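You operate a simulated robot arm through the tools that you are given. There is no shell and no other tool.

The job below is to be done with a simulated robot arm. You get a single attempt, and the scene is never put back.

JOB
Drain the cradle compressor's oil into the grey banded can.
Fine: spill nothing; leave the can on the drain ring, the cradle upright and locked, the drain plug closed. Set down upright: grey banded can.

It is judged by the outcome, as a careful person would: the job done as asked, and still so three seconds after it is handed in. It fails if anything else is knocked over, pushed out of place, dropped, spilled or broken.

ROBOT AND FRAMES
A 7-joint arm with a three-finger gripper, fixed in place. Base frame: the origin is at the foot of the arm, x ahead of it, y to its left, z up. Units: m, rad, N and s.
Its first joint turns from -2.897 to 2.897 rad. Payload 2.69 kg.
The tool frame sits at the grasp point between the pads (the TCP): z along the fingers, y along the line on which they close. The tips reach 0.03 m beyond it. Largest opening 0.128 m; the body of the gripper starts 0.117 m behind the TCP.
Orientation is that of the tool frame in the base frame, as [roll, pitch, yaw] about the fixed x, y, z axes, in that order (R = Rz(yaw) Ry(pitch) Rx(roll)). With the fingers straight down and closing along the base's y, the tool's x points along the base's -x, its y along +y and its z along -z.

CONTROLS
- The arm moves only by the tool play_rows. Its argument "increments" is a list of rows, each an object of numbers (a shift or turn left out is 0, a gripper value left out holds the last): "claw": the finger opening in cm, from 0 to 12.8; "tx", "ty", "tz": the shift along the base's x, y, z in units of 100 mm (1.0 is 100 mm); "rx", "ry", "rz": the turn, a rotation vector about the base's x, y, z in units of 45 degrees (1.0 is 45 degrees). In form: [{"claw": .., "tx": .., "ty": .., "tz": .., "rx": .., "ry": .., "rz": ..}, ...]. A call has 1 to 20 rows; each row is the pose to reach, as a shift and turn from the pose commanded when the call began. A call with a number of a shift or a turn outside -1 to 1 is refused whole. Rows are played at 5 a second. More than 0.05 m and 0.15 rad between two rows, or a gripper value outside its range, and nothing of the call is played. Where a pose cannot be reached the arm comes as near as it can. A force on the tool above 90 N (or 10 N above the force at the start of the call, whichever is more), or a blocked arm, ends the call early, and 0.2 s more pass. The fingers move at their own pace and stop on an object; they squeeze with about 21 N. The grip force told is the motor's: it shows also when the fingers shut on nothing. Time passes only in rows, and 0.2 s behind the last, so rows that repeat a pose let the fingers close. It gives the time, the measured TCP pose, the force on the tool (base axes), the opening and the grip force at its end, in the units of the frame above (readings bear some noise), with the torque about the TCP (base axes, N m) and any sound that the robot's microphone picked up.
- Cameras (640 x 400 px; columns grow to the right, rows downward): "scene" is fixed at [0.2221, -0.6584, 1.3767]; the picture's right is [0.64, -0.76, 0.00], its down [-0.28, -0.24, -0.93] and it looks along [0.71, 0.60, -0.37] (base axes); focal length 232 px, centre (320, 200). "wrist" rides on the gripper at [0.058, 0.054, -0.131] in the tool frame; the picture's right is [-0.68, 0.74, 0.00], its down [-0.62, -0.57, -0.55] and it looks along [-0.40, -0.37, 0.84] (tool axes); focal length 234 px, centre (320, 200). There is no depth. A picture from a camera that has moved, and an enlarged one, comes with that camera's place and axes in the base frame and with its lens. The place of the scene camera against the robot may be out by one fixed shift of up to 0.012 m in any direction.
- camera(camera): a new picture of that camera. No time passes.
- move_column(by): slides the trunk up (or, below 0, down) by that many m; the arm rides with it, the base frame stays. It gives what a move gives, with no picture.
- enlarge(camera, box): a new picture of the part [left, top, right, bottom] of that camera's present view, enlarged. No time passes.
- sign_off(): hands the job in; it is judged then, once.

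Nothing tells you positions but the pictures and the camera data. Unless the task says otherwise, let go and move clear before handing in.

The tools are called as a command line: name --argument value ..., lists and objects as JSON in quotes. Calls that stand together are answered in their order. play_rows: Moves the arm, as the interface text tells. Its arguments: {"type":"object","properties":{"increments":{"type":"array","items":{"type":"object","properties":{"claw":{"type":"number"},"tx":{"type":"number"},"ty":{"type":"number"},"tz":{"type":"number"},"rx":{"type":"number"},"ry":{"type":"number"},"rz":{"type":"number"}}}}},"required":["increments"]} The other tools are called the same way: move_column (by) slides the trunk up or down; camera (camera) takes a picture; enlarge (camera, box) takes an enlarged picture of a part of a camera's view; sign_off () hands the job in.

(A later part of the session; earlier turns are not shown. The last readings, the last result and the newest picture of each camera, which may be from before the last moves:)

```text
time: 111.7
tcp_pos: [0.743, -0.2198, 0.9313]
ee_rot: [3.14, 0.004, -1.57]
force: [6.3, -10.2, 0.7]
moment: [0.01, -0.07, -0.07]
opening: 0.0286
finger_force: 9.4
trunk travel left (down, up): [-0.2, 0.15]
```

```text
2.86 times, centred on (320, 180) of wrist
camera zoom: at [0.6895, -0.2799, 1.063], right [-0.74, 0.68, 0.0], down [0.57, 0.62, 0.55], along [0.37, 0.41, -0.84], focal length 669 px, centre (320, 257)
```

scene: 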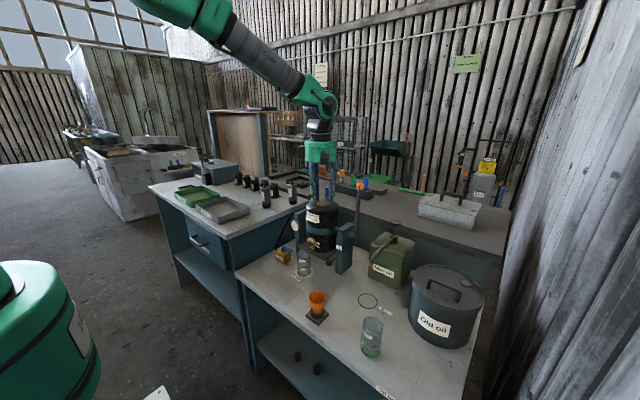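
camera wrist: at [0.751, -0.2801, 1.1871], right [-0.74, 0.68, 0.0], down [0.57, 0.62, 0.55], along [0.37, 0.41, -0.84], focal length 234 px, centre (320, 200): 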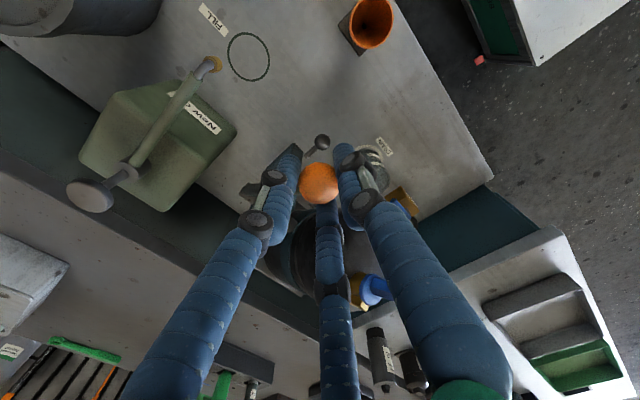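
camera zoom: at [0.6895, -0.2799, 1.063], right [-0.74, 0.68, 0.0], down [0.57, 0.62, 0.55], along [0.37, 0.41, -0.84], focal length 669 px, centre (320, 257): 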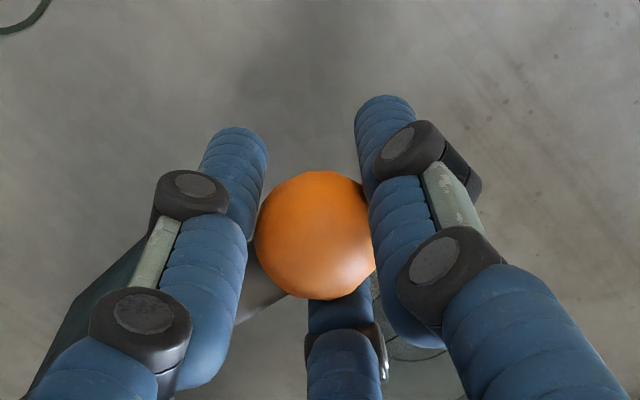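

enlarge --camera "scene" --box '[292, 232, 322, 282]'

enlarge --camera "scene" --box '[298, 225, 328, 255]'

play_rows --increments '[{"tx": 0.0}, {"tx": 0.0}, {"tx": 0.0}, {"tx": 0.0}, {"tx": 0.0}]'

enlarge --camera "scene" --box '[285, 210, 335, 285]'

```text
8.00 times, centred on (307, 257) of scene
camera zoom: at [0.2221, -0.6584, 1.3767], right [0.64, -0.76, 0.0], down [-0.28, -0.24, -0.93], along [0.71, 0.6, -0.37], focal length 1859 px, centre (424, -256)
```

zoom: 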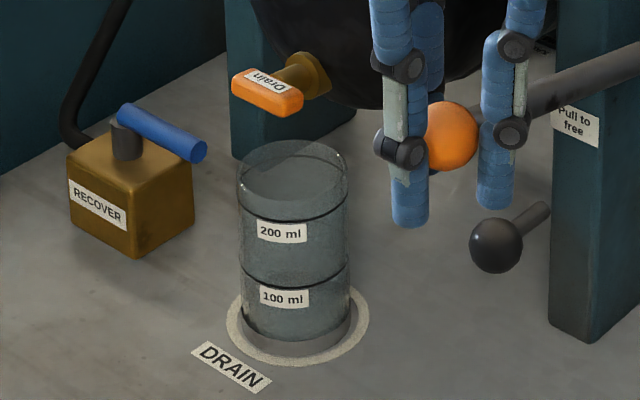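

```text
13.33 times, centred on (313, 240) of scene
camera zoom: at [0.2221, -0.6584, 1.3767], right [0.64, -0.76, 0.0], down [-0.28, -0.24, -0.93], along [0.71, 0.6, -0.37], focal length 3099 px, centre (413, -333)
```

zoom: 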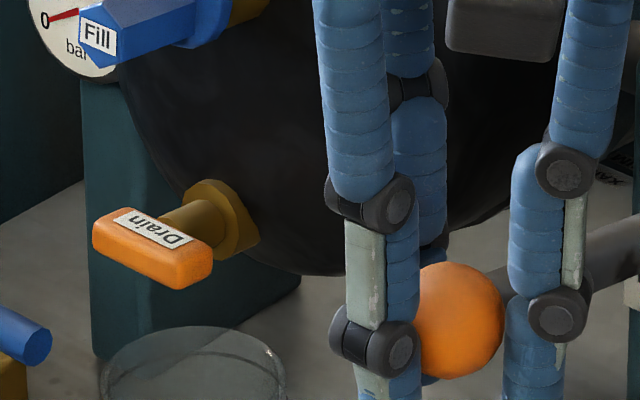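

```text
time: 112.9
tcp_pos: [0.7441, -0.2199, 0.9312]
ee_rot: [3.138, 0.003, -1.568]
force: [6.2, -10.0, -1.8]
moment: [-0.03, 0.08, -0.03]
opening: 0.0284
finger_force: 9.6
trunk travel left (down, up): [-0.2, 0.15]
```

```text
5.33 times, centred on (310, 248) of scene
camera zoom: at [0.2221, -0.6584, 1.3767], right [0.64, -0.76, 0.0], down [-0.28, -0.24, -0.93], along [0.71, 0.6, -0.37], focal length 1240 px, centre (373, -53)
```

zoom: 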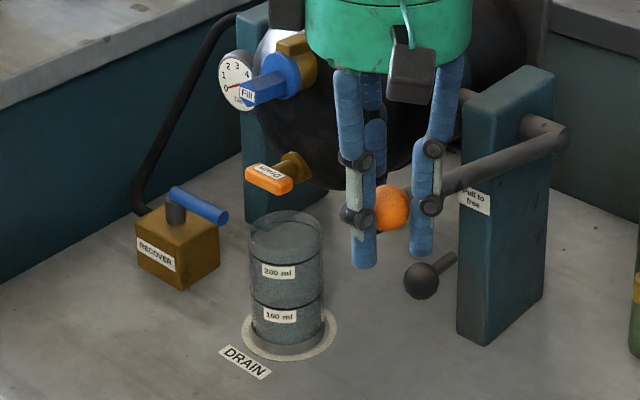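

At about 88° there's still no oil, probably because the level is below the drain hole at this angle. I'll tilt a little further while watching closely.

play_rows --increments '[{"tx": -0.008, "tz": -0.088}, {"tx": -0.013, "tz": -0.177}, {"tx": -0.013, "tz": -0.177}]'

enlarge --camera "scene" --box '[285, 210, 335, 285]'

```text
time: 113.7
tcp_pos: [0.7407, -0.2204, 0.9149]
ee_rot: [3.141, 0.004, -1.569]
force: [-0.6, -4.0, 4.4]
moment: [0.02, -0.32, -0.01]
opening: 0.0281
finger_force: 44.9
trunk travel left (down, up): [-0.2, 0.15]
```

```text
5.33 times, centred on (310, 248) of scene
camera zoom: at [0.2221, -0.6584, 1.3767], right [0.64, -0.76, 0.0], down [-0.28, -0.24, -0.93], along [0.71, 0.6, -0.37], focal length 1240 px, centre (373, -53)
```

zoom: 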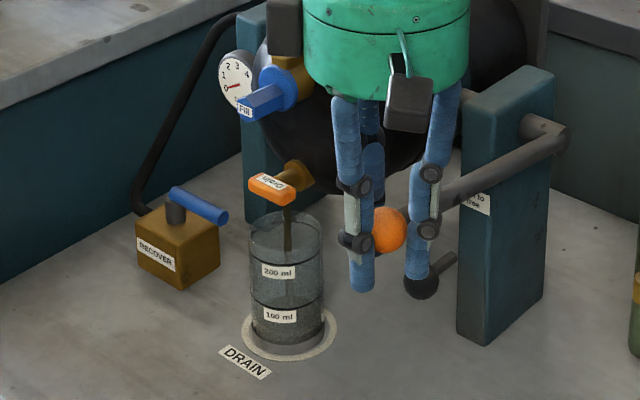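

Oil is now flowing in a stream straight into the can. I'll hold this angle and monitor the level.

play_rows --increments '[{"tx": 0.0}, {"tx": 0.0}, {"tx": 0.0}, {"tx": 0.0}, {"tx": 0.0}, {"tx": 0.0}, {"tx": 0.0}, {"tx": 0.0}, {"tx": 0.0}, {"tx": 0.0}]'

enlarge --camera "scene" --box '[292, 232, 322, 282]'

camera --camera "wrist"

```text
time: 115.9
tcp_pos: [0.7412, -0.2202, 0.9144]
ee_rot: [3.139, 0.003, -1.57]
force: [-8.0, 2.5, -0.6]
moment: [-0.04, 0.27, -0.01]
opening: 0.0276
finger_force: 44.9
trunk travel left (down, up): [-0.2, 0.15]
```

```text
8.00 times, centred on (307, 257) of scene
camera zoom: at [0.2221, -0.6584, 1.3767], right [0.64, -0.76, 0.0], down [-0.28, -0.24, -0.93], along [0.71, 0.6, -0.37], focal length 1859 px, centre (424, -256)
```

zoom: 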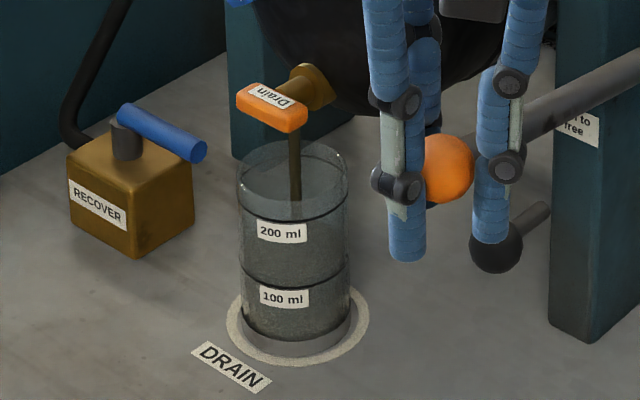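

```text
taken
camera wrist: at [0.6873, -0.28, 1.047], right [-0.74, 0.68, 0.0], down [0.57, 0.62, 0.55], along [0.37, 0.41, -0.84], focal length 234 px, centre (320, 200)
```

wrist: 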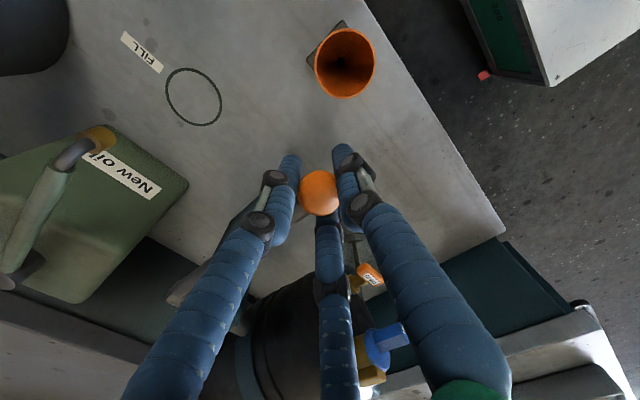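

play_rows --increments '[{"tx": 0.0}, {"tx": 0.0}, {"tx": 0.0}, {"tx": 0.0}, {"tx": 0.0}, {"tx": 0.0}, {"tx": 0.0}, {"tx": 0.0}, {"tx": 0.0}, {"tx": 0.0}, {"tx": 0.0}, {"tx": 0.0}, {"tx": 0.0}, {"tx": 0.0}, {"tx": 0.0}, {"tx": 0.0}, {"tx": 0.0}, {"tx": 0.0}, {"tx": 0.0}, {"tx": 0.0}]'

enlarge --camera "scene" --box '[292, 232, 322, 282]'

```text
time: 120.1
tcp_pos: [0.7402, -0.2198, 0.9154]
ee_rot: [-3.141, 0.001, -1.568]
force: [-11.7, 4.6, 2.9]
moment: [0.0, 0.04, -0.02]
opening: 0.0282
finger_force: 44.6
trunk travel left (down, up): [-0.2, 0.15]
```

```text
8.00 times, centred on (307, 257) of scene
camera zoom: at [0.2221, -0.6584, 1.3767], right [0.64, -0.76, 0.0], down [-0.28, -0.24, -0.93], along [0.71, 0.6, -0.37], focal length 1859 px, centre (424, -256)
```

zoom: 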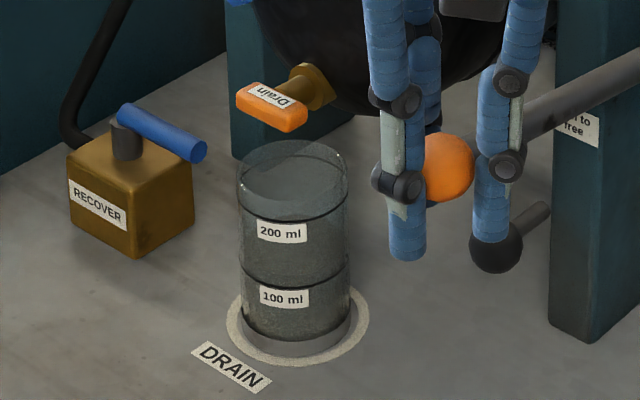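

The stream has stopped at this angle. I'll check the level, then tilt a little further to see whether more oil remains.

enlarge --camera "scene" --box '[294, 246, 318, 280]'

play_rows --increments '[{"tx": 0.0, "tz": -0.06}, {"tx": 0.0, "tz": -0.12}, {"tx": 0.0, "tz": -0.12}]'

enlarge --camera "scene" --box '[292, 232, 322, 282]'

```text
11.76 times, centred on (306, 263) of scene
camera zoom: at [0.2221, -0.6584, 1.3767], right [0.64, -0.76, 0.0], down [-0.28, -0.24, -0.93], along [0.71, 0.6, -0.37], focal length 2734 px, centre (485, -541)
```

zoom: 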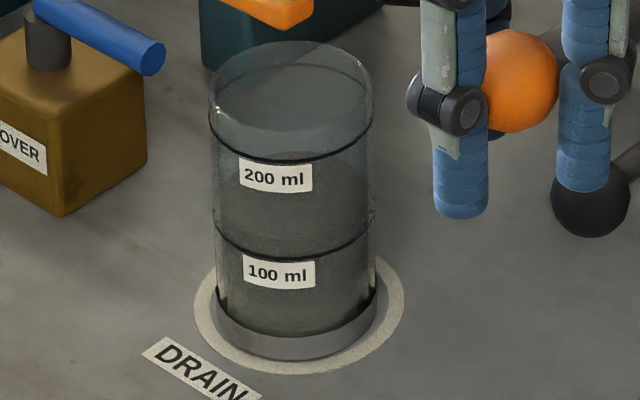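

```text
time: 120.9
tcp_pos: [0.7403, -0.2195, 0.9035]
ee_rot: [3.137, 0.004, -1.57]
force: [-17.6, -0.8, 5.9]
moment: [-0.1, -0.28, 0.03]
opening: 0.0287
finger_force: 44.9
trunk travel left (down, up): [-0.2, 0.15]
```

```text
8.00 times, centred on (307, 257) of scene
camera zoom: at [0.2221, -0.6584, 1.3767], right [0.64, -0.76, 0.0], down [-0.28, -0.24, -0.93], along [0.71, 0.6, -0.37], focal length 1859 px, centre (424, -256)
```

zoom: 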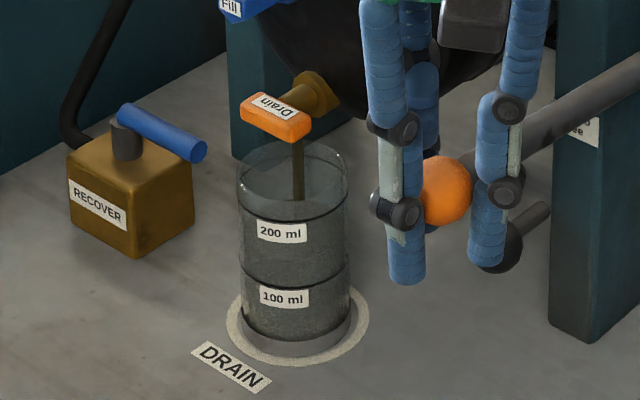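

More oil flows as the tilt increases, still into the can. I'll hold, then keep increasing in small steps.

play_rows --increments '[{"tx": -0.01}, {"tx": -0.01}, {"tx": -0.01}, {"tx": -0.01}, {"tx": -0.01}, {"tx": -0.01}, {"tx": -0.01}, {"tx": -0.01}, {"tx": -0.01}, {"tx": -0.01}, {"tx": -0.01}, {"tx": -0.01}, {"tx": -0.01}, {"tx": -0.01}, {"tx": -0.01}]'

enlarge --camera "scene" --box '[292, 232, 322, 282]'

```text
time: 124.1
tcp_pos: [0.7393, -0.22, 0.9024]
ee_rot: [3.141, 0.002, -1.568]
force: [-7.9, 9.3, 3.7]
moment: [-0.04, -0.1, 0.01]
opening: 0.028
finger_force: 45.4
trunk travel left (down, up): [-0.2, 0.15]
```

```text
8.00 times, centred on (307, 257) of scene
camera zoom: at [0.2221, -0.6584, 1.3767], right [0.64, -0.76, 0.0], down [-0.28, -0.24, -0.93], along [0.71, 0.6, -0.37], focal length 1859 px, centre (424, -256)
```

zoom: 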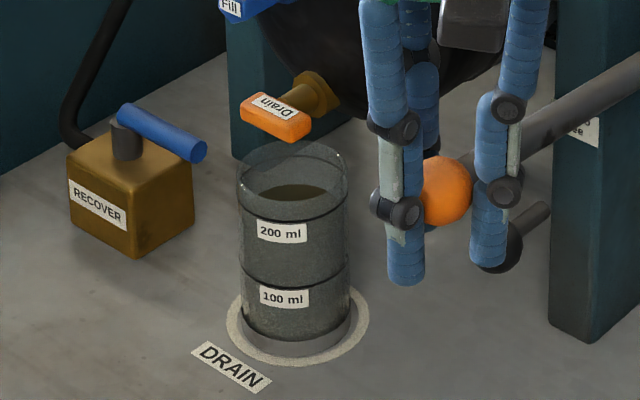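

Oil is visible in the can now, at roughly 150–160 ml by my estimate. The rim is only a little above the 200 ml line, so I'll proceed in small steps and check the level each time.

play_rows --increments '[{"tx": 0.0, "tz": -0.06}, {"tx": 0.0, "tz": -0.1}, {"tx": 0.0, "tz": -0.1}, {"tx": 0.0, "tz": -0.1}, {"tx": 0.0, "tz": -0.1}]'

enlarge --camera "scene" --box '[292, 232, 322, 282]'

```text
time: 125.3
tcp_pos: [0.7395, -0.2195, 0.8942]
ee_rot: [3.141, 0.001, -1.568]
force: [-5.9, 11.2, 3.6]
moment: [-0.14, -0.24, 0.05]
opening: 0.0298
finger_force: 45.0
trunk travel left (down, up): [-0.2, 0.15]
```

```text
8.00 times, centred on (307, 257) of scene
camera zoom: at [0.2221, -0.6584, 1.3767], right [0.64, -0.76, 0.0], down [-0.28, -0.24, -0.93], along [0.71, 0.6, -0.37], focal length 1859 px, centre (424, -256)
```

zoom: 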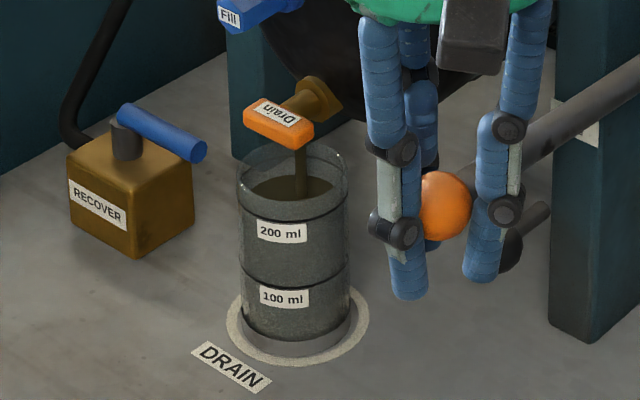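

play_rows --increments '[{"tx": 0.0}, {"tx": 0.0}, {"tx": 0.0}, {"tx": 0.0}, {"tx": 0.0}, {"tx": 0.0}]'

enlarge --camera "scene" --box '[292, 232, 322, 282]'

enlarge --camera "scene" --box '[296, 244, 316, 264]'

```text
time: 126.7
tcp_pos: [0.7399, -0.2199, 0.894]
ee_rot: [-3.141, 0.002, -1.569]
force: [-4.5, 10.9, 3.3]
moment: [-0.04, -0.18, 0.0]
opening: 0.0291
finger_force: 44.9
trunk travel left (down, up): [-0.2, 0.15]
```

```text
8.00 times, centred on (307, 257) of scene
camera zoom: at [0.2221, -0.6584, 1.3767], right [0.64, -0.76, 0.0], down [-0.28, -0.24, -0.93], along [0.71, 0.6, -0.37], focal length 1859 px, centre (424, -256)
```

zoom: 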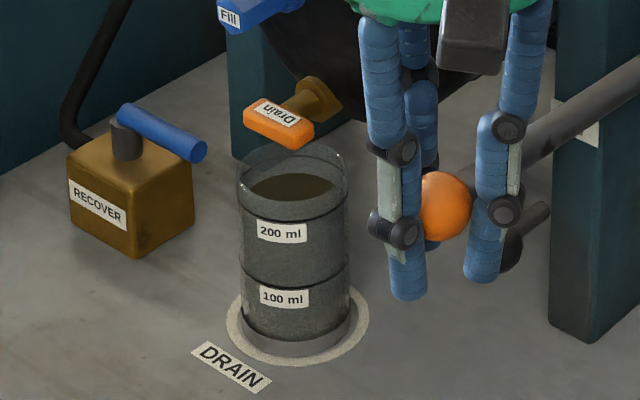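

```text
16.00 times, centred on (306, 254) of scene
camera zoom: at [0.2221, -0.6584, 1.3767], right [0.64, -0.76, 0.0], down [-0.28, -0.24, -0.93], along [0.71, 0.6, -0.37], focal length 3719 px, centre (544, -664)
```

zoom: 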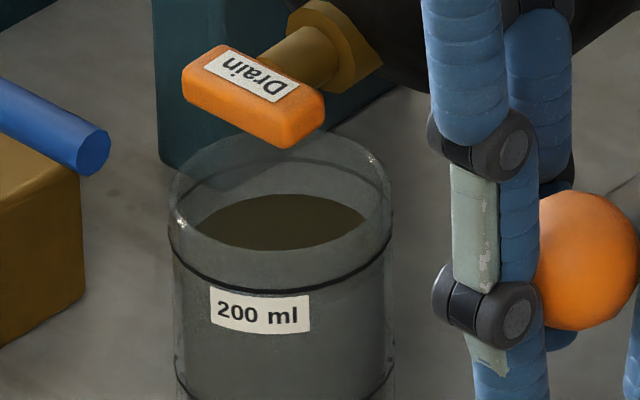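

The flow stopped again at about 175–180 ml. I'll tilt a little further for what remains.

play_rows --increments '[{"tx": 0.002, "tz": -0.05}, {"tx": 0.004, "tz": -0.1}, {"tx": 0.004, "tz": -0.1}]'

enlarge --camera "scene" --box '[292, 232, 322, 282]'

enlarge --camera "wrist" --box '[250, 110, 390, 250]'

```text
time: 127.5
tcp_pos: [0.7401, -0.2196, 0.8835]
ee_rot: [-3.141, 0.002, -1.568]
force: [-4.2, -5.5, 1.7]
moment: [-0.12, -0.03, 0.04]
opening: 0.0316
finger_force: 44.7
trunk travel left (down, up): [-0.2, 0.15]
```

```text
8.00 times, centred on (307, 257) of scene
camera zoom: at [0.2221, -0.6584, 1.3767], right [0.64, -0.76, 0.0], down [-0.28, -0.24, -0.93], along [0.71, 0.6, -0.37], focal length 1859 px, centre (424, -256)
```

zoom: 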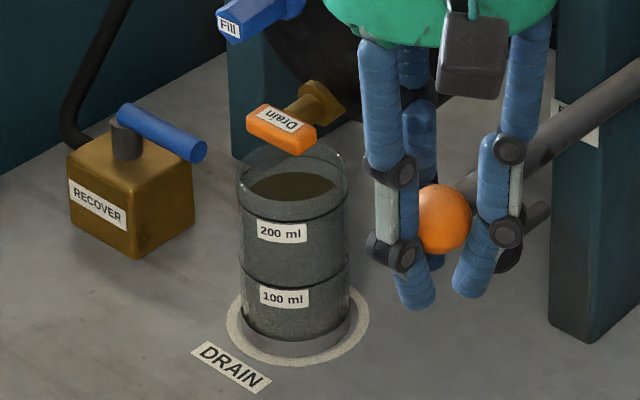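

```text
2.86 times, centred on (320, 180) of wrist
camera zoom: at [0.6854, -0.2799, 1.0156], right [-0.74, 0.68, 0.0], down [0.56, 0.62, 0.55], along [0.37, 0.41, -0.84], focal length 669 px, centre (320, 257)
```

zoom: 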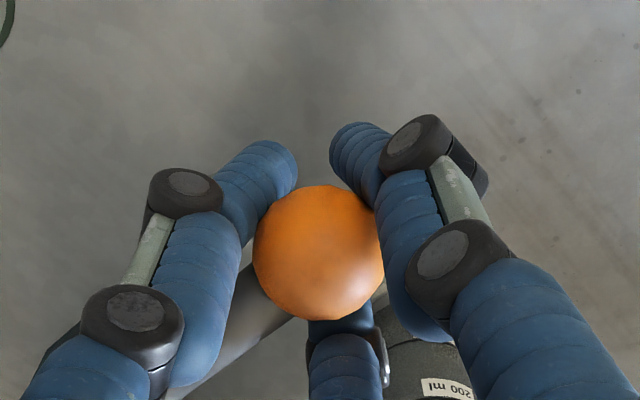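

The ball is creeping up inside the fingers, so the tilt isn't increasing any more. I'll rotate the hand about the ball so the fingers bear on top of it, then continue.

play_rows --increments '[{"ry": -0.12, "tx": 0.01, "tz": 0.0}, {"ry": -0.24, "tx": 0.018, "tz": 0.002}, {"ry": -0.36, "tx": 0.027, "tz": 0.004}, {"ry": -0.48, "tx": 0.036, "tz": 0.007}, {"ry": -0.6, "tx": 0.045, "tz": 0.011}, {"ry": -0.6, "tx": 0.045, "tz": 0.011}]'

enlarge --camera "wrist" --box '[250, 110, 390, 250]'

enlarge --camera "scene" --box '[285, 210, 355, 285]'

```text
time: 128.9
tcp_pos: [0.7452, -0.2203, 0.886]
ee_rot: [-2.67, 0.001, -1.568]
force: [19.8, 7.9, 1.7]
moment: [-0.11, -0.13, 0.07]
opening: 0.0277
finger_force: 44.9
trunk travel left (down, up): [-0.2, 0.15]
```

```text
2.86 times, centred on (320, 180) of wrist
camera zoom: at [0.6394, -0.2799, 0.9793], right [-0.66, 0.67, -0.34], down [0.25, 0.62, 0.75], along [0.71, 0.41, -0.58], focal length 669 px, centre (320, 257)
```

zoom: 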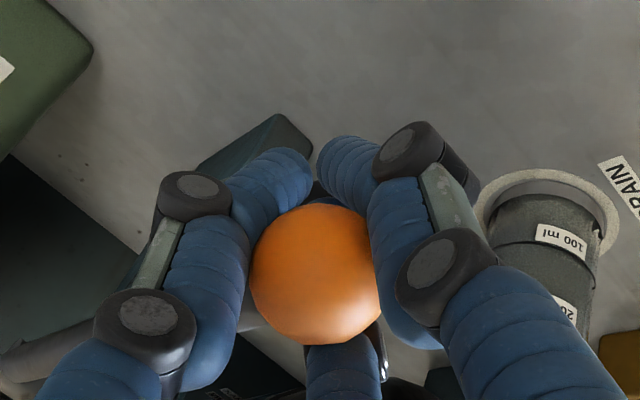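

```text
5.33 times, centred on (320, 248) of scene
camera zoom: at [0.2221, -0.6584, 1.3767], right [0.64, -0.76, 0.0], down [-0.28, -0.24, -0.93], along [0.71, 0.6, -0.37], focal length 1240 px, centre (320, -53)
```

zoom: 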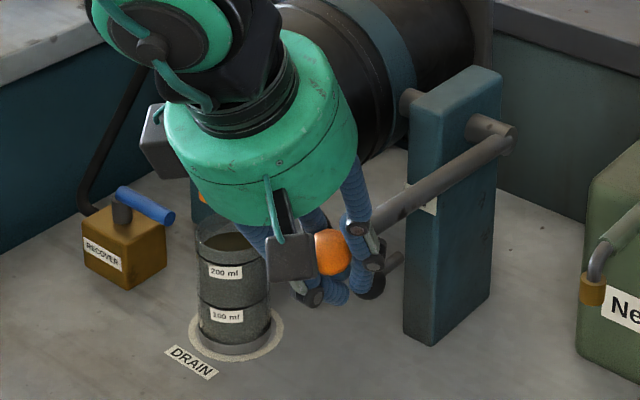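

play_rows --increments '[{"tx": 0.01, "tz": -0.05}, {"tx": 0.01, "tz": -0.1}, {"tx": 0.01, "tz": -0.15}, {"tx": 0.01, "tz": -0.15}]'

enlarge --camera "wrist" --box '[250, 110, 390, 250]'

enlarge --camera "scene" --box '[285, 210, 355, 285]'

camera --camera "wrist"

```text
time: 129.9
tcp_pos: [0.7439, -0.2202, 0.8677]
ee_rot: [-2.674, 0.001, -1.569]
force: [1.3, -3.2, -0.4]
moment: [0.07, 0.04, -0.01]
opening: 0.0287
finger_force: 6.7
trunk travel left (down, up): [-0.2, 0.15]
```

```text
2.86 times, centred on (320, 180) of wrist
camera zoom: at [0.6367, -0.2799, 0.9606], right [-0.66, 0.68, -0.33], down [0.26, 0.61, 0.75], along [0.71, 0.41, -0.58], focal length 669 px, centre (320, 257)
```

zoom: 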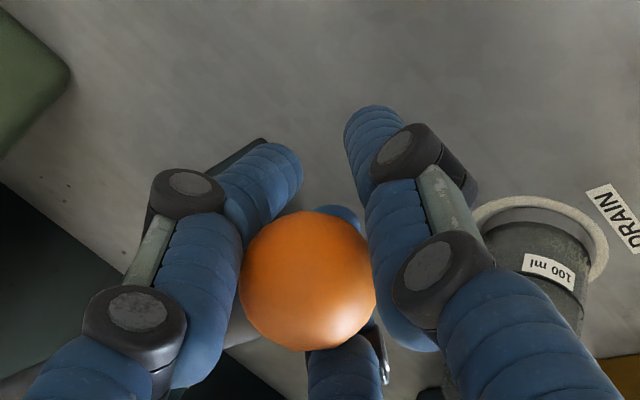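

```text
5.33 times, centred on (320, 248) of scene
camera zoom: at [0.2221, -0.6584, 1.3767], right [0.64, -0.76, 0.0], down [-0.28, -0.24, -0.93], along [0.71, 0.6, -0.37], focal length 1240 px, centre (320, -53)
```

zoom: 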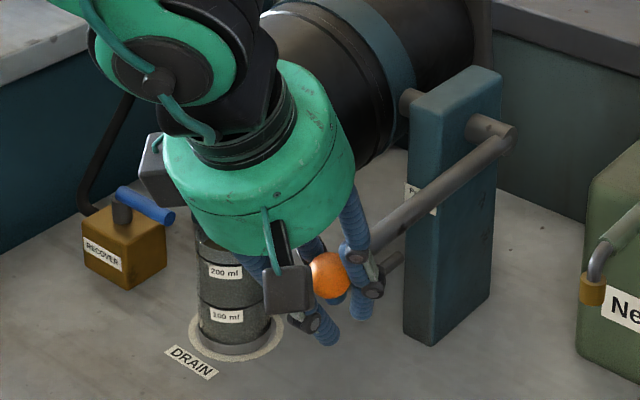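

```text
taken
camera wrist: at [0.6367, -0.2799, 0.9606], right [-0.66, 0.68, -0.33], down [0.26, 0.61, 0.75], along [0.71, 0.41, -0.58], focal length 234 px, centre (320, 200)
```

wrist: 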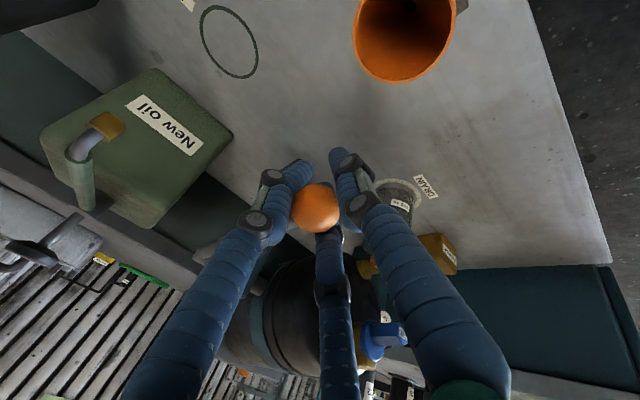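

enlarge --camera "wrist" --box '[350, 160, 450, 290]'

enlarge --camera "scene" --box '[290, 235, 330, 275]'

```text
3.08 times, centred on (400, 225) of wrist
camera zoom: at [0.6367, -0.2799, 0.9606], right [-0.66, 0.68, -0.33], down [0.26, 0.61, 0.75], along [0.71, 0.41, -0.58], focal length 720 px, centre (74, 123)
```

zoom: 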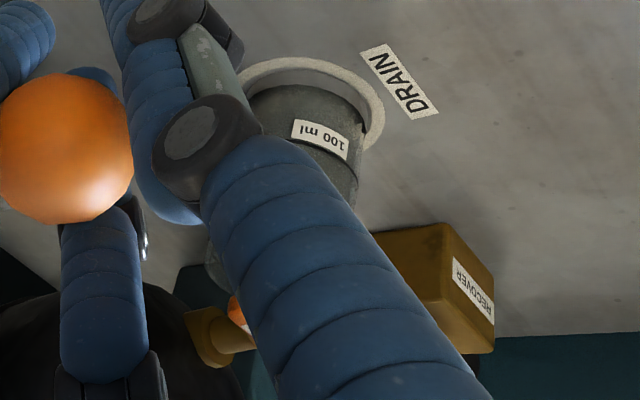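

```text
10.00 times, centred on (310, 255) of scene
camera zoom: at [0.2221, -0.6584, 1.3767], right [0.64, -0.76, 0.0], down [-0.28, -0.24, -0.93], along [0.71, 0.6, -0.37], focal length 2324 px, centre (420, -350)
```

zoom: 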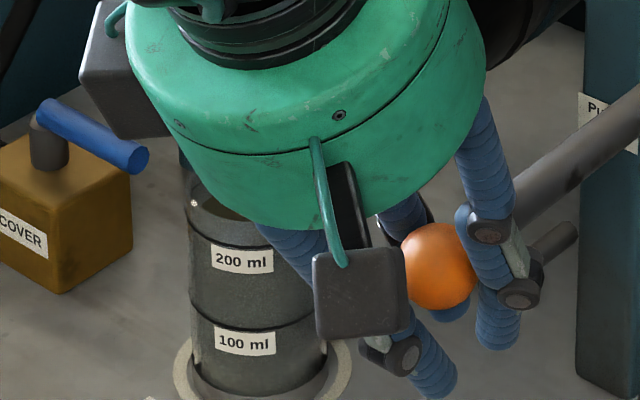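

enlarge --camera "scene" --box '[296, 250, 308, 262]'

play_rows --increments '[{"tx": 0.0}, {"tx": 0.0}]'

enlarge --camera "scene" --box '[296, 250, 308, 262]'

```text
16.00 times, centred on (302, 256) of scene
camera zoom: at [0.2221, -0.6584, 1.3767], right [0.64, -0.76, 0.0], down [-0.28, -0.24, -0.93], along [0.71, 0.6, -0.37], focal length 3719 px, centre (608, -696)
```

zoom: 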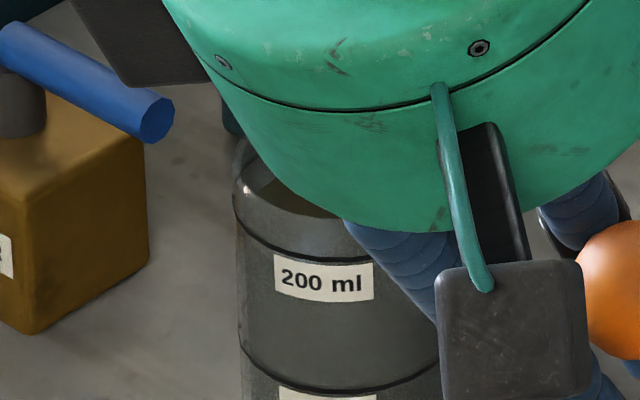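

```text
time: 130.5
tcp_pos: [0.7459, -0.2196, 0.8685]
ee_rot: [-2.673, 0.001, -1.566]
force: [0.8, -4.3, -1.0]
moment: [0.02, 0.45, 0.02]
opening: 0.0272
finger_force: 44.8
trunk travel left (down, up): [-0.2, 0.15]
```

```text
16.00 times, centred on (302, 256) of scene
camera zoom: at [0.2221, -0.6584, 1.3767], right [0.64, -0.76, 0.0], down [-0.28, -0.24, -0.93], along [0.71, 0.6, -0.37], focal length 3719 px, centre (608, -696)
```

zoom: 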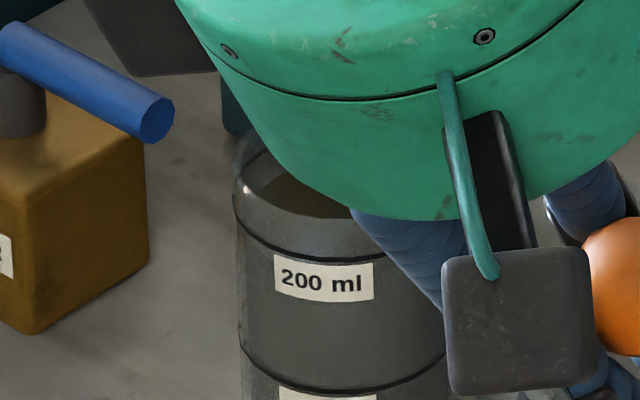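

The level looks unchanged at about 101°, so it appears drained. I'll nudge a bit more and wait to make sure nothing else comes.

play_rows --increments '[{"tz": -0.05}, {"tz": -0.1}, {"tz": -0.1}, {"tz": -0.1}, {"tz": -0.1}, {"tz": -0.1}, {"tz": -0.1}]'

enlarge --camera "scene" --box '[285, 210, 355, 285]'

enlarge --camera "scene" --box '[296, 250, 308, 262]'

camera --camera "wrist"

```text
time: 132.1
tcp_pos: [0.7462, -0.2202, 0.8606]
ee_rot: [-2.669, 0.001, -1.569]
force: [29.3, 10.0, 11.2]
moment: [-0.21, -0.27, -0.13]
opening: 0.0275
finger_force: 44.7
trunk travel left (down, up): [-0.2, 0.15]
```

```text
5.33 times, centred on (320, 248) of scene
camera zoom: at [0.2221, -0.6584, 1.3767], right [0.64, -0.76, 0.0], down [-0.28, -0.24, -0.93], along [0.71, 0.6, -0.37], focal length 1240 px, centre (320, -53)
```

zoom: 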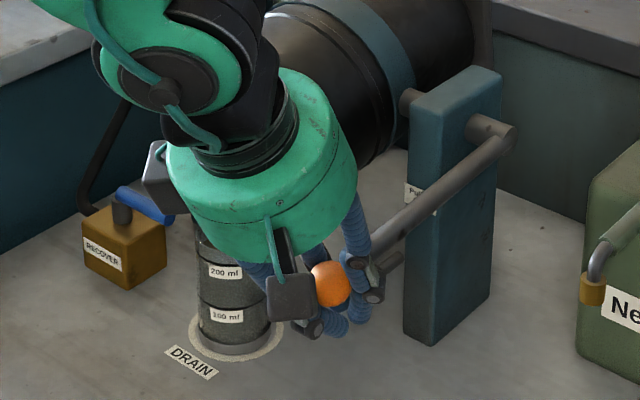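

```text
16.00 times, centred on (302, 256) of scene
camera zoom: at [0.2221, -0.6584, 1.3767], right [0.64, -0.76, 0.0], down [-0.28, -0.24, -0.93], along [0.71, 0.6, -0.37], focal length 3719 px, centre (608, -696)
```

zoom: 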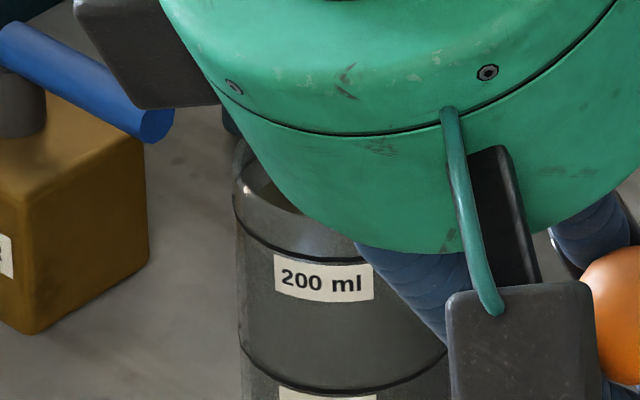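

```text
taken
camera wrist: at [0.6395, -0.2798, 0.9542], right [-0.66, 0.67, -0.33], down [0.25, 0.62, 0.75], along [0.71, 0.41, -0.58], focal length 234 px, centre (320, 200)
```

wrist: 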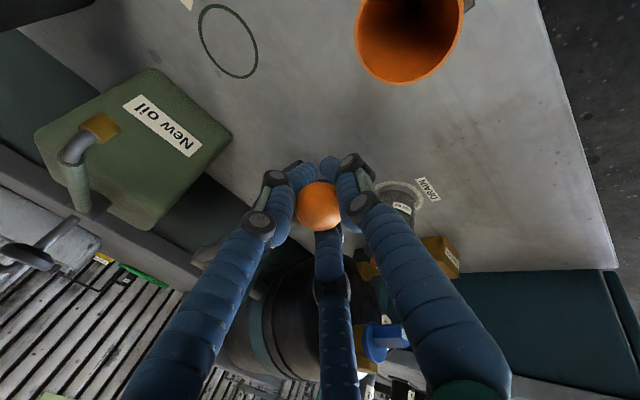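

No further oil comes at about 103°, and nothing has spilled outside the can. I'll swing the cradle back up along the arc, straightening the hand on the way.

play_rows --increments '[{"tx": 0.0, "tz": 0.05}, {"tx": -0.01, "tz": 0.103, "ry": 0.044}, {"tx": -0.02, "tz": 0.207, "ry": 0.111}, {"tx": -0.025, "tz": 0.31, "ry": 0.178}, {"tx": -0.025, "tz": 0.415, "ry": 0.244}, {"tx": -0.02, "tz": 0.517, "ry": 0.333}, {"tx": -0.012, "tz": 0.62, "ry": 0.422}, {"tx": 0.0, "tz": 0.723, "ry": 0.511}, {"tx": 0.01, "tz": 0.791, "ry": 0.6}, {"tx": 0.01, "tz": 0.791, "ry": 0.6}]'

enlarge --camera "scene" --box '[285, 200, 355, 285]'

enlarge --camera "wrist" --box '[250, 110, 390, 250]'

```text
time: 134.3
tcp_pos: [0.7447, -0.2211, 0.9383]
ee_rot: [3.139, 0.003, -1.568]
force: [2.9, 8.9, -3.1]
moment: [-0.15, 0.18, 0.07]
opening: 0.0291
finger_force: 8.1
trunk travel left (down, up): [-0.2, 0.15]
```

```text
4.71 times, centred on (320, 242) of scene
camera zoom: at [0.2221, -0.6584, 1.3767], right [0.64, -0.76, 0.0], down [-0.28, -0.24, -0.93], along [0.71, 0.6, -0.37], focal length 1094 px, centre (320, 0)
```

zoom: 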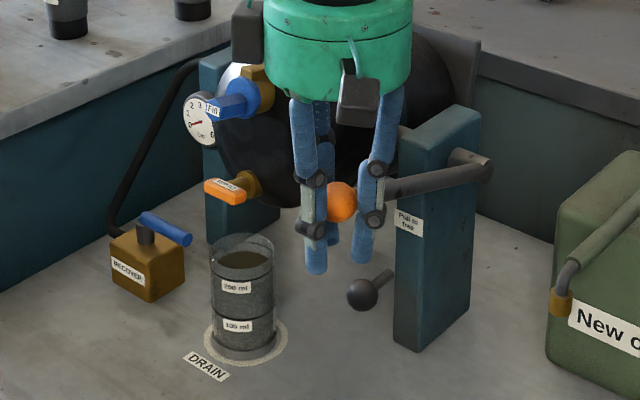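

```text
2.86 times, centred on (320, 180) of wrist
camera zoom: at [0.6928, -0.2809, 1.0698], right [-0.74, 0.68, 0.0], down [0.57, 0.62, 0.55], along [0.37, 0.41, -0.84], focal length 669 px, centre (320, 257)
```

zoom: 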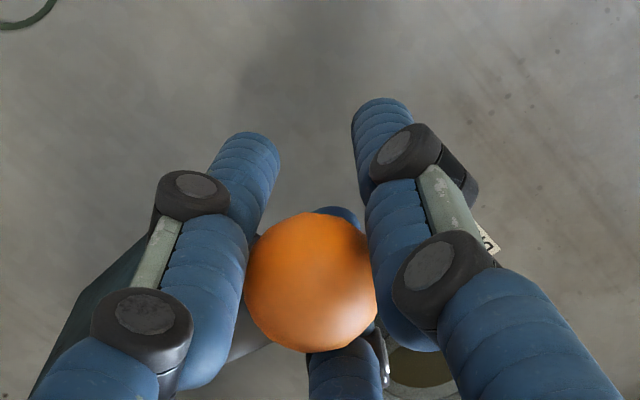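

The cradle is coming back well with no drips. I'll continue the return.

play_rows --increments '[{"tx": 0.03, "tz": 0.08}, {"tx": 0.058, "tz": 0.167}, {"tx": 0.093, "tz": 0.249}, {"tx": 0.131, "tz": 0.329}, {"tx": 0.173, "tz": 0.408}, {"tx": 0.218, "tz": 0.484}, {"tx": 0.267, "tz": 0.558}, {"tx": 0.318, "tz": 0.63}, {"tx": 0.373, "tz": 0.7}, {"tx": 0.431, "tz": 0.768}, {"tx": 0.492, "tz": 0.832}, {"tx": 0.555, "tz": 0.895}, {"tx": 0.555, "tz": 0.895}]'

enlarge --camera "scene" --box '[275, 185, 365, 290]'

enlarge --camera "wrist" --box '[250, 110, 390, 250]'

```text
time: 137.1
tcp_pos: [0.8056, -0.2197, 1.0269]
ee_rot: [3.14, 0.004, -1.569]
force: [4.6, -9.8, -10.9]
moment: [0.13, 0.61, 0.04]
opening: 0.0274
finger_force: 45.2
trunk travel left (down, up): [-0.2, 0.15]
```

```text
3.81 times, centred on (320, 238) of scene
camera zoom: at [0.2221, -0.6584, 1.3767], right [0.64, -0.76, 0.0], down [-0.28, -0.24, -0.93], along [0.71, 0.6, -0.37], focal length 885 px, centre (320, 57)
```

zoom: 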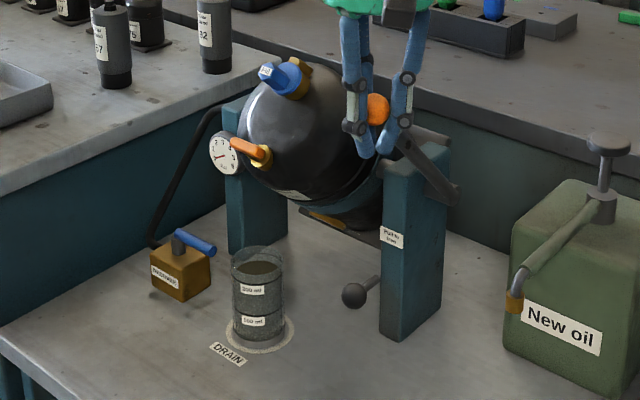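

```text
2.86 times, centred on (320, 180) of wrist
camera zoom: at [0.7513, -0.2799, 1.1584], right [-0.74, 0.68, 0.0], down [0.56, 0.62, 0.55], along [0.37, 0.41, -0.84], focal length 669 px, centre (320, 257)
```

zoom: 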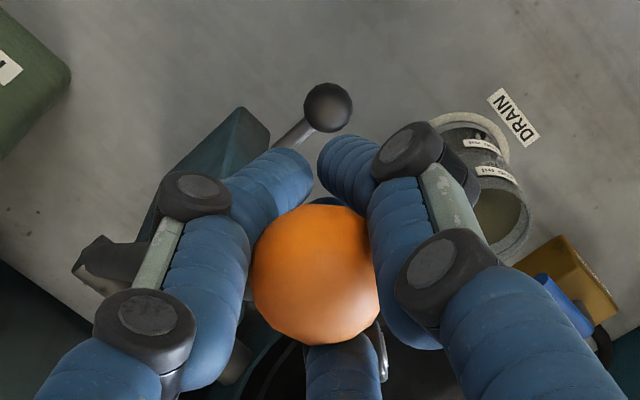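

The fingertips have curled under the ball, where the rod needs to pass. I'll loosen into a loose cage and slide the hand up the ball.

play_rows --increments '[{"claw": 3.0}, {"claw": 3.6}, {"claw": 3.8}, {"claw": 3.8}]'

enlarge --camera "scene" --box '[275, 185, 365, 290]'

enlarge --camera "wrist" --box '[250, 110, 390, 250]'

```text
time: 138.1
tcp_pos: [0.8044, -0.218, 1.027]
ee_rot: [-3.141, 0.003, -1.569]
force: [-0.7, -0.4, 0.7]
moment: [0.03, -0.04, 0.02]
opening: 0.0381
finger_force: 0.1
trunk travel left (down, up): [-0.2, 0.15]
```

```text
3.81 times, centred on (320, 238) of scene
camera zoom: at [0.2221, -0.6584, 1.3767], right [0.64, -0.76, 0.0], down [-0.28, -0.24, -0.93], along [0.71, 0.6, -0.37], focal length 885 px, centre (320, 57)
```

zoom: 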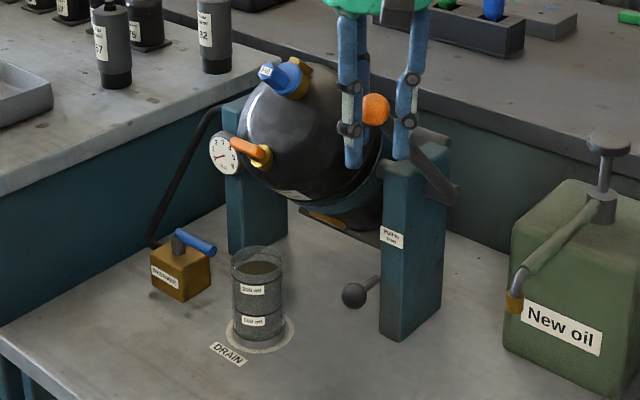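

```text
2.86 times, centred on (320, 180) of wrist
camera zoom: at [0.7504, -0.2792, 1.1588], right [-0.74, 0.68, 0.0], down [0.56, 0.62, 0.55], along [0.37, 0.41, -0.84], focal length 669 px, centre (320, 257)
```

zoom: 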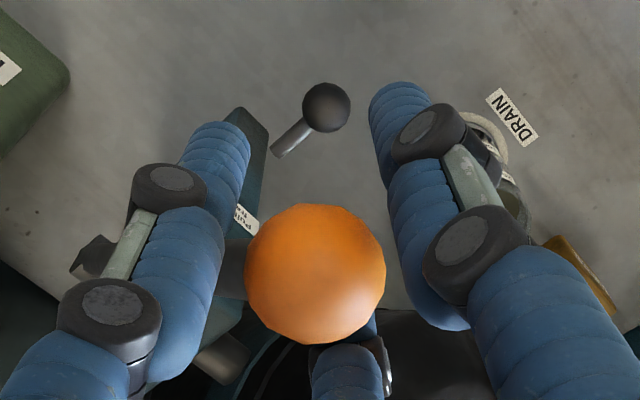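

The cradle holds by itself. I'll raise the hand so the ball sits nearer the fingertips, close lightly, and continue bringing it upright.

play_rows --increments '[{"tz": 0.1}, {"tz": 0.2}, {"tz": 0.27}, {"tz": 0.27}, {"tz": 0.27, "claw": 3.2}, {"tz": 0.27, "claw": 3.0}, {"tz": 0.27, "claw": 3.0}]'

enlarge --camera "wrist" --box '[250, 110, 390, 250]'

```text
time: 139.7
tcp_pos: [0.803, -0.2209, 1.0553]
ee_rot: [3.14, 0.002, -1.57]
force: [0.7, 2.4, 0.6]
moment: [0.02, 0.02, 0.0]
opening: 0.0312
finger_force: 0.8
trunk travel left (down, up): [-0.2, 0.15]
```

```text
2.86 times, centred on (320, 180) of wrist
camera zoom: at [0.7494, -0.2801, 1.1867], right [-0.74, 0.68, 0.0], down [0.56, 0.62, 0.55], along [0.37, 0.41, -0.84], focal length 669 px, centre (320, 257)
```

zoom: 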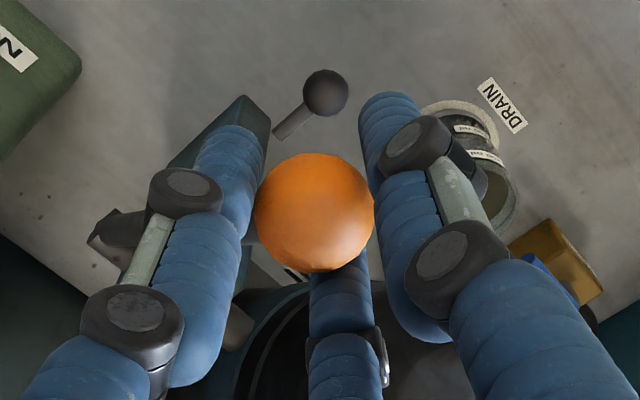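

play_rows --increments '[{"tx": 0.066, "tz": 0.058}, {"tx": 0.134, "tz": 0.115}, {"tx": 0.206, "tz": 0.168}, {"tx": 0.278, "tz": 0.219}, {"tx": 0.354, "tz": 0.265}, {"tx": 0.431, "tz": 0.31}, {"tx": 0.511, "tz": 0.35}, {"tx": 0.591, "tz": 0.387}, {"tx": 0.674, "tz": 0.42}, {"tx": 0.757, "tz": 0.449}, {"tx": 0.842, "tz": 0.474}, {"tx": 0.928, "tz": 0.497}, {"tx": 0.928, "tz": 0.497}]'

enlarge --camera "scene" --box '[275, 175, 365, 290]'

enlarge --camera "wrist" --box '[250, 110, 390, 250]'

```text
time: 142.5
tcp_pos: [0.896, -0.2181, 1.1041]
ee_rot: [-3.141, 0.002, -1.568]
force: [-1.2, 0.6, -0.6]
moment: [-0.03, 0.03, -0.03]
opening: 0.0309
finger_force: 0.7
trunk travel left (down, up): [-0.2, 0.15]
```

```text
3.48 times, centred on (320, 232) of scene
camera zoom: at [0.2221, -0.6584, 1.3767], right [0.64, -0.76, 0.0], down [-0.28, -0.24, -0.93], along [0.71, 0.6, -0.37], focal length 808 px, centre (320, 87)
```

zoom: 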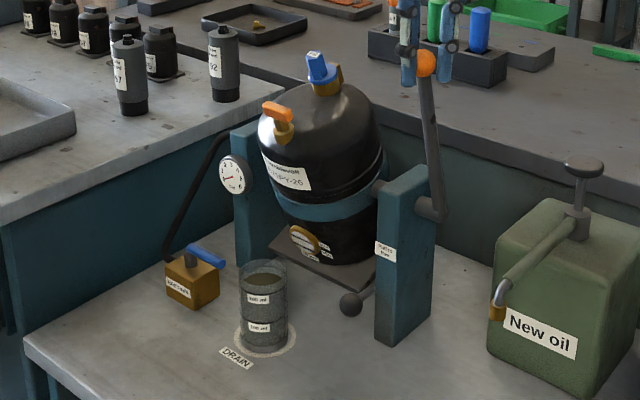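

```text
2.86 times, centred on (320, 180) of wrist
camera zoom: at [0.842, -0.2787, 1.2364], right [-0.74, 0.68, 0.0], down [0.56, 0.62, 0.55], along [0.37, 0.41, -0.84], focal length 669 px, centre (320, 257)
```

zoom: 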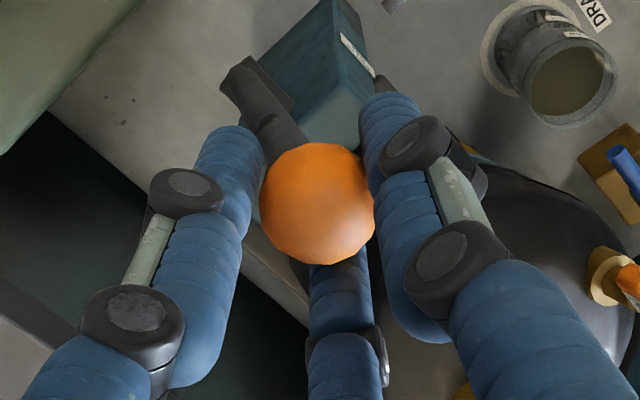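

play_rows --increments '[{"tx": 0.087, "tz": 0.018}, {"tx": 0.174, "tz": 0.033}, {"tx": 0.262, "tz": 0.043}, {"tx": 0.35, "tz": 0.051}, {"tx": 0.44, "tz": 0.054}, {"tx": 0.528, "tz": 0.053}, {"tx": 0.617, "tz": 0.048}, {"tx": 0.705, "tz": 0.04}, {"tx": 0.705, "tz": 0.04}]'

enlarge --camera "scene" --box '[275, 175, 365, 290]'

enlarge --camera "wrist" --box '[250, 110, 390, 250]'

enlarge --camera "scene" --box '[295, 225, 345, 260]'

```text
time: 144.5
tcp_pos: [0.9654, -0.2209, 1.1087]
ee_rot: [3.14, 0.002, -1.569]
force: [-2.3, -0.4, -0.9]
moment: [-0.04, 0.01, -0.02]
opening: 0.0312
finger_force: 0.8
trunk travel left (down, up): [-0.2, 0.15]
```

```text
3.48 times, centred on (320, 232) of scene
camera zoom: at [0.2221, -0.6584, 1.3767], right [0.64, -0.76, 0.0], down [-0.28, -0.24, -0.93], along [0.71, 0.6, -0.37], focal length 808 px, centre (320, 87)
```

zoom: 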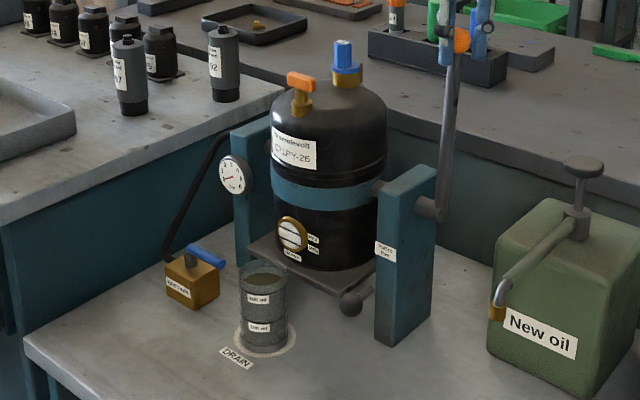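

```text
2.86 times, centred on (320, 180) of wrist
camera zoom: at [0.9118, -0.2801, 1.2408], right [-0.74, 0.68, 0.0], down [0.56, 0.62, 0.55], along [0.37, 0.41, -0.84], focal length 669 px, centre (320, 257)
```

zoom: 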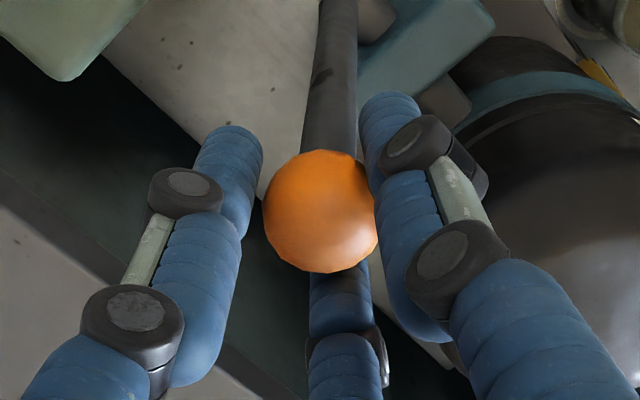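

```text
11.43 times, centred on (320, 242) of scene
camera zoom: at [0.2221, -0.6584, 1.3767], right [0.64, -0.76, 0.0], down [-0.28, -0.24, -0.93], along [0.71, 0.6, -0.37], focal length 2656 px, centre (320, -286)
```

zoom: 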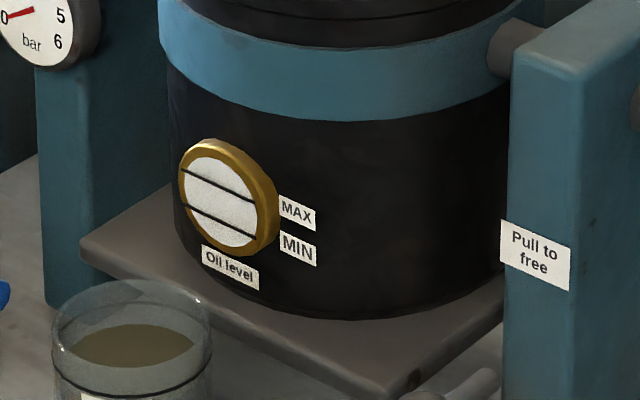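

The sight glass is now empty, so the oil is drained. The cradle is still about 1.5° short of upright, so I'll push the lever the last few millimetres.

play_rows --increments '[{"tx": 0.02}, {"tx": 0.04}, {"tx": 0.05}, {"tx": 0.05}]'

enlarge --camera "scene" --box '[295, 225, 345, 260]'

enlarge --camera "scene" --box '[285, 185, 345, 225]'

```text
time: 145.5
tcp_pos: [0.9713, -0.2204, 1.1087]
ee_rot: [3.14, 0.001, -1.569]
force: [-3.0, -1.0, -0.2]
moment: [-0.01, 0.04, -0.01]
opening: 0.0324
finger_force: 1.8
trunk travel left (down, up): [-0.2, 0.15]
```

```text
11.43 times, centred on (320, 242) of scene
camera zoom: at [0.2221, -0.6584, 1.3767], right [0.64, -0.76, 0.0], down [-0.28, -0.24, -0.93], along [0.71, 0.6, -0.37], focal length 2656 px, centre (320, -286)
```

zoom: 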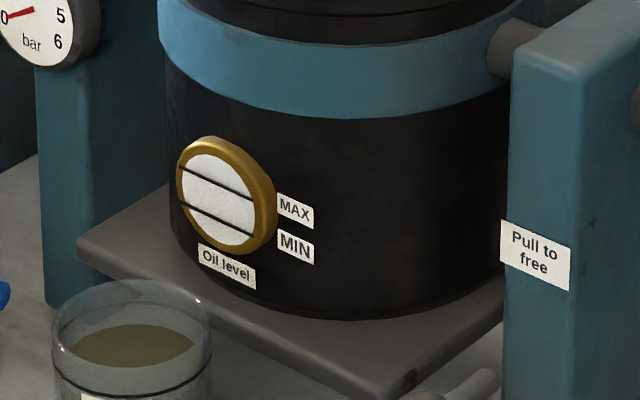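

```text
10.00 times, centred on (315, 205) of scene
camera zoom: at [0.2221, -0.6584, 1.3767], right [0.64, -0.76, 0.0], down [-0.28, -0.24, -0.93], along [0.71, 0.6, -0.37], focal length 2324 px, centre (370, 150)
```

zoom: 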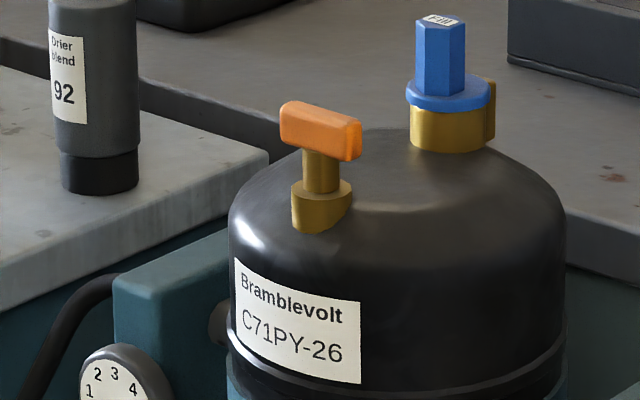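

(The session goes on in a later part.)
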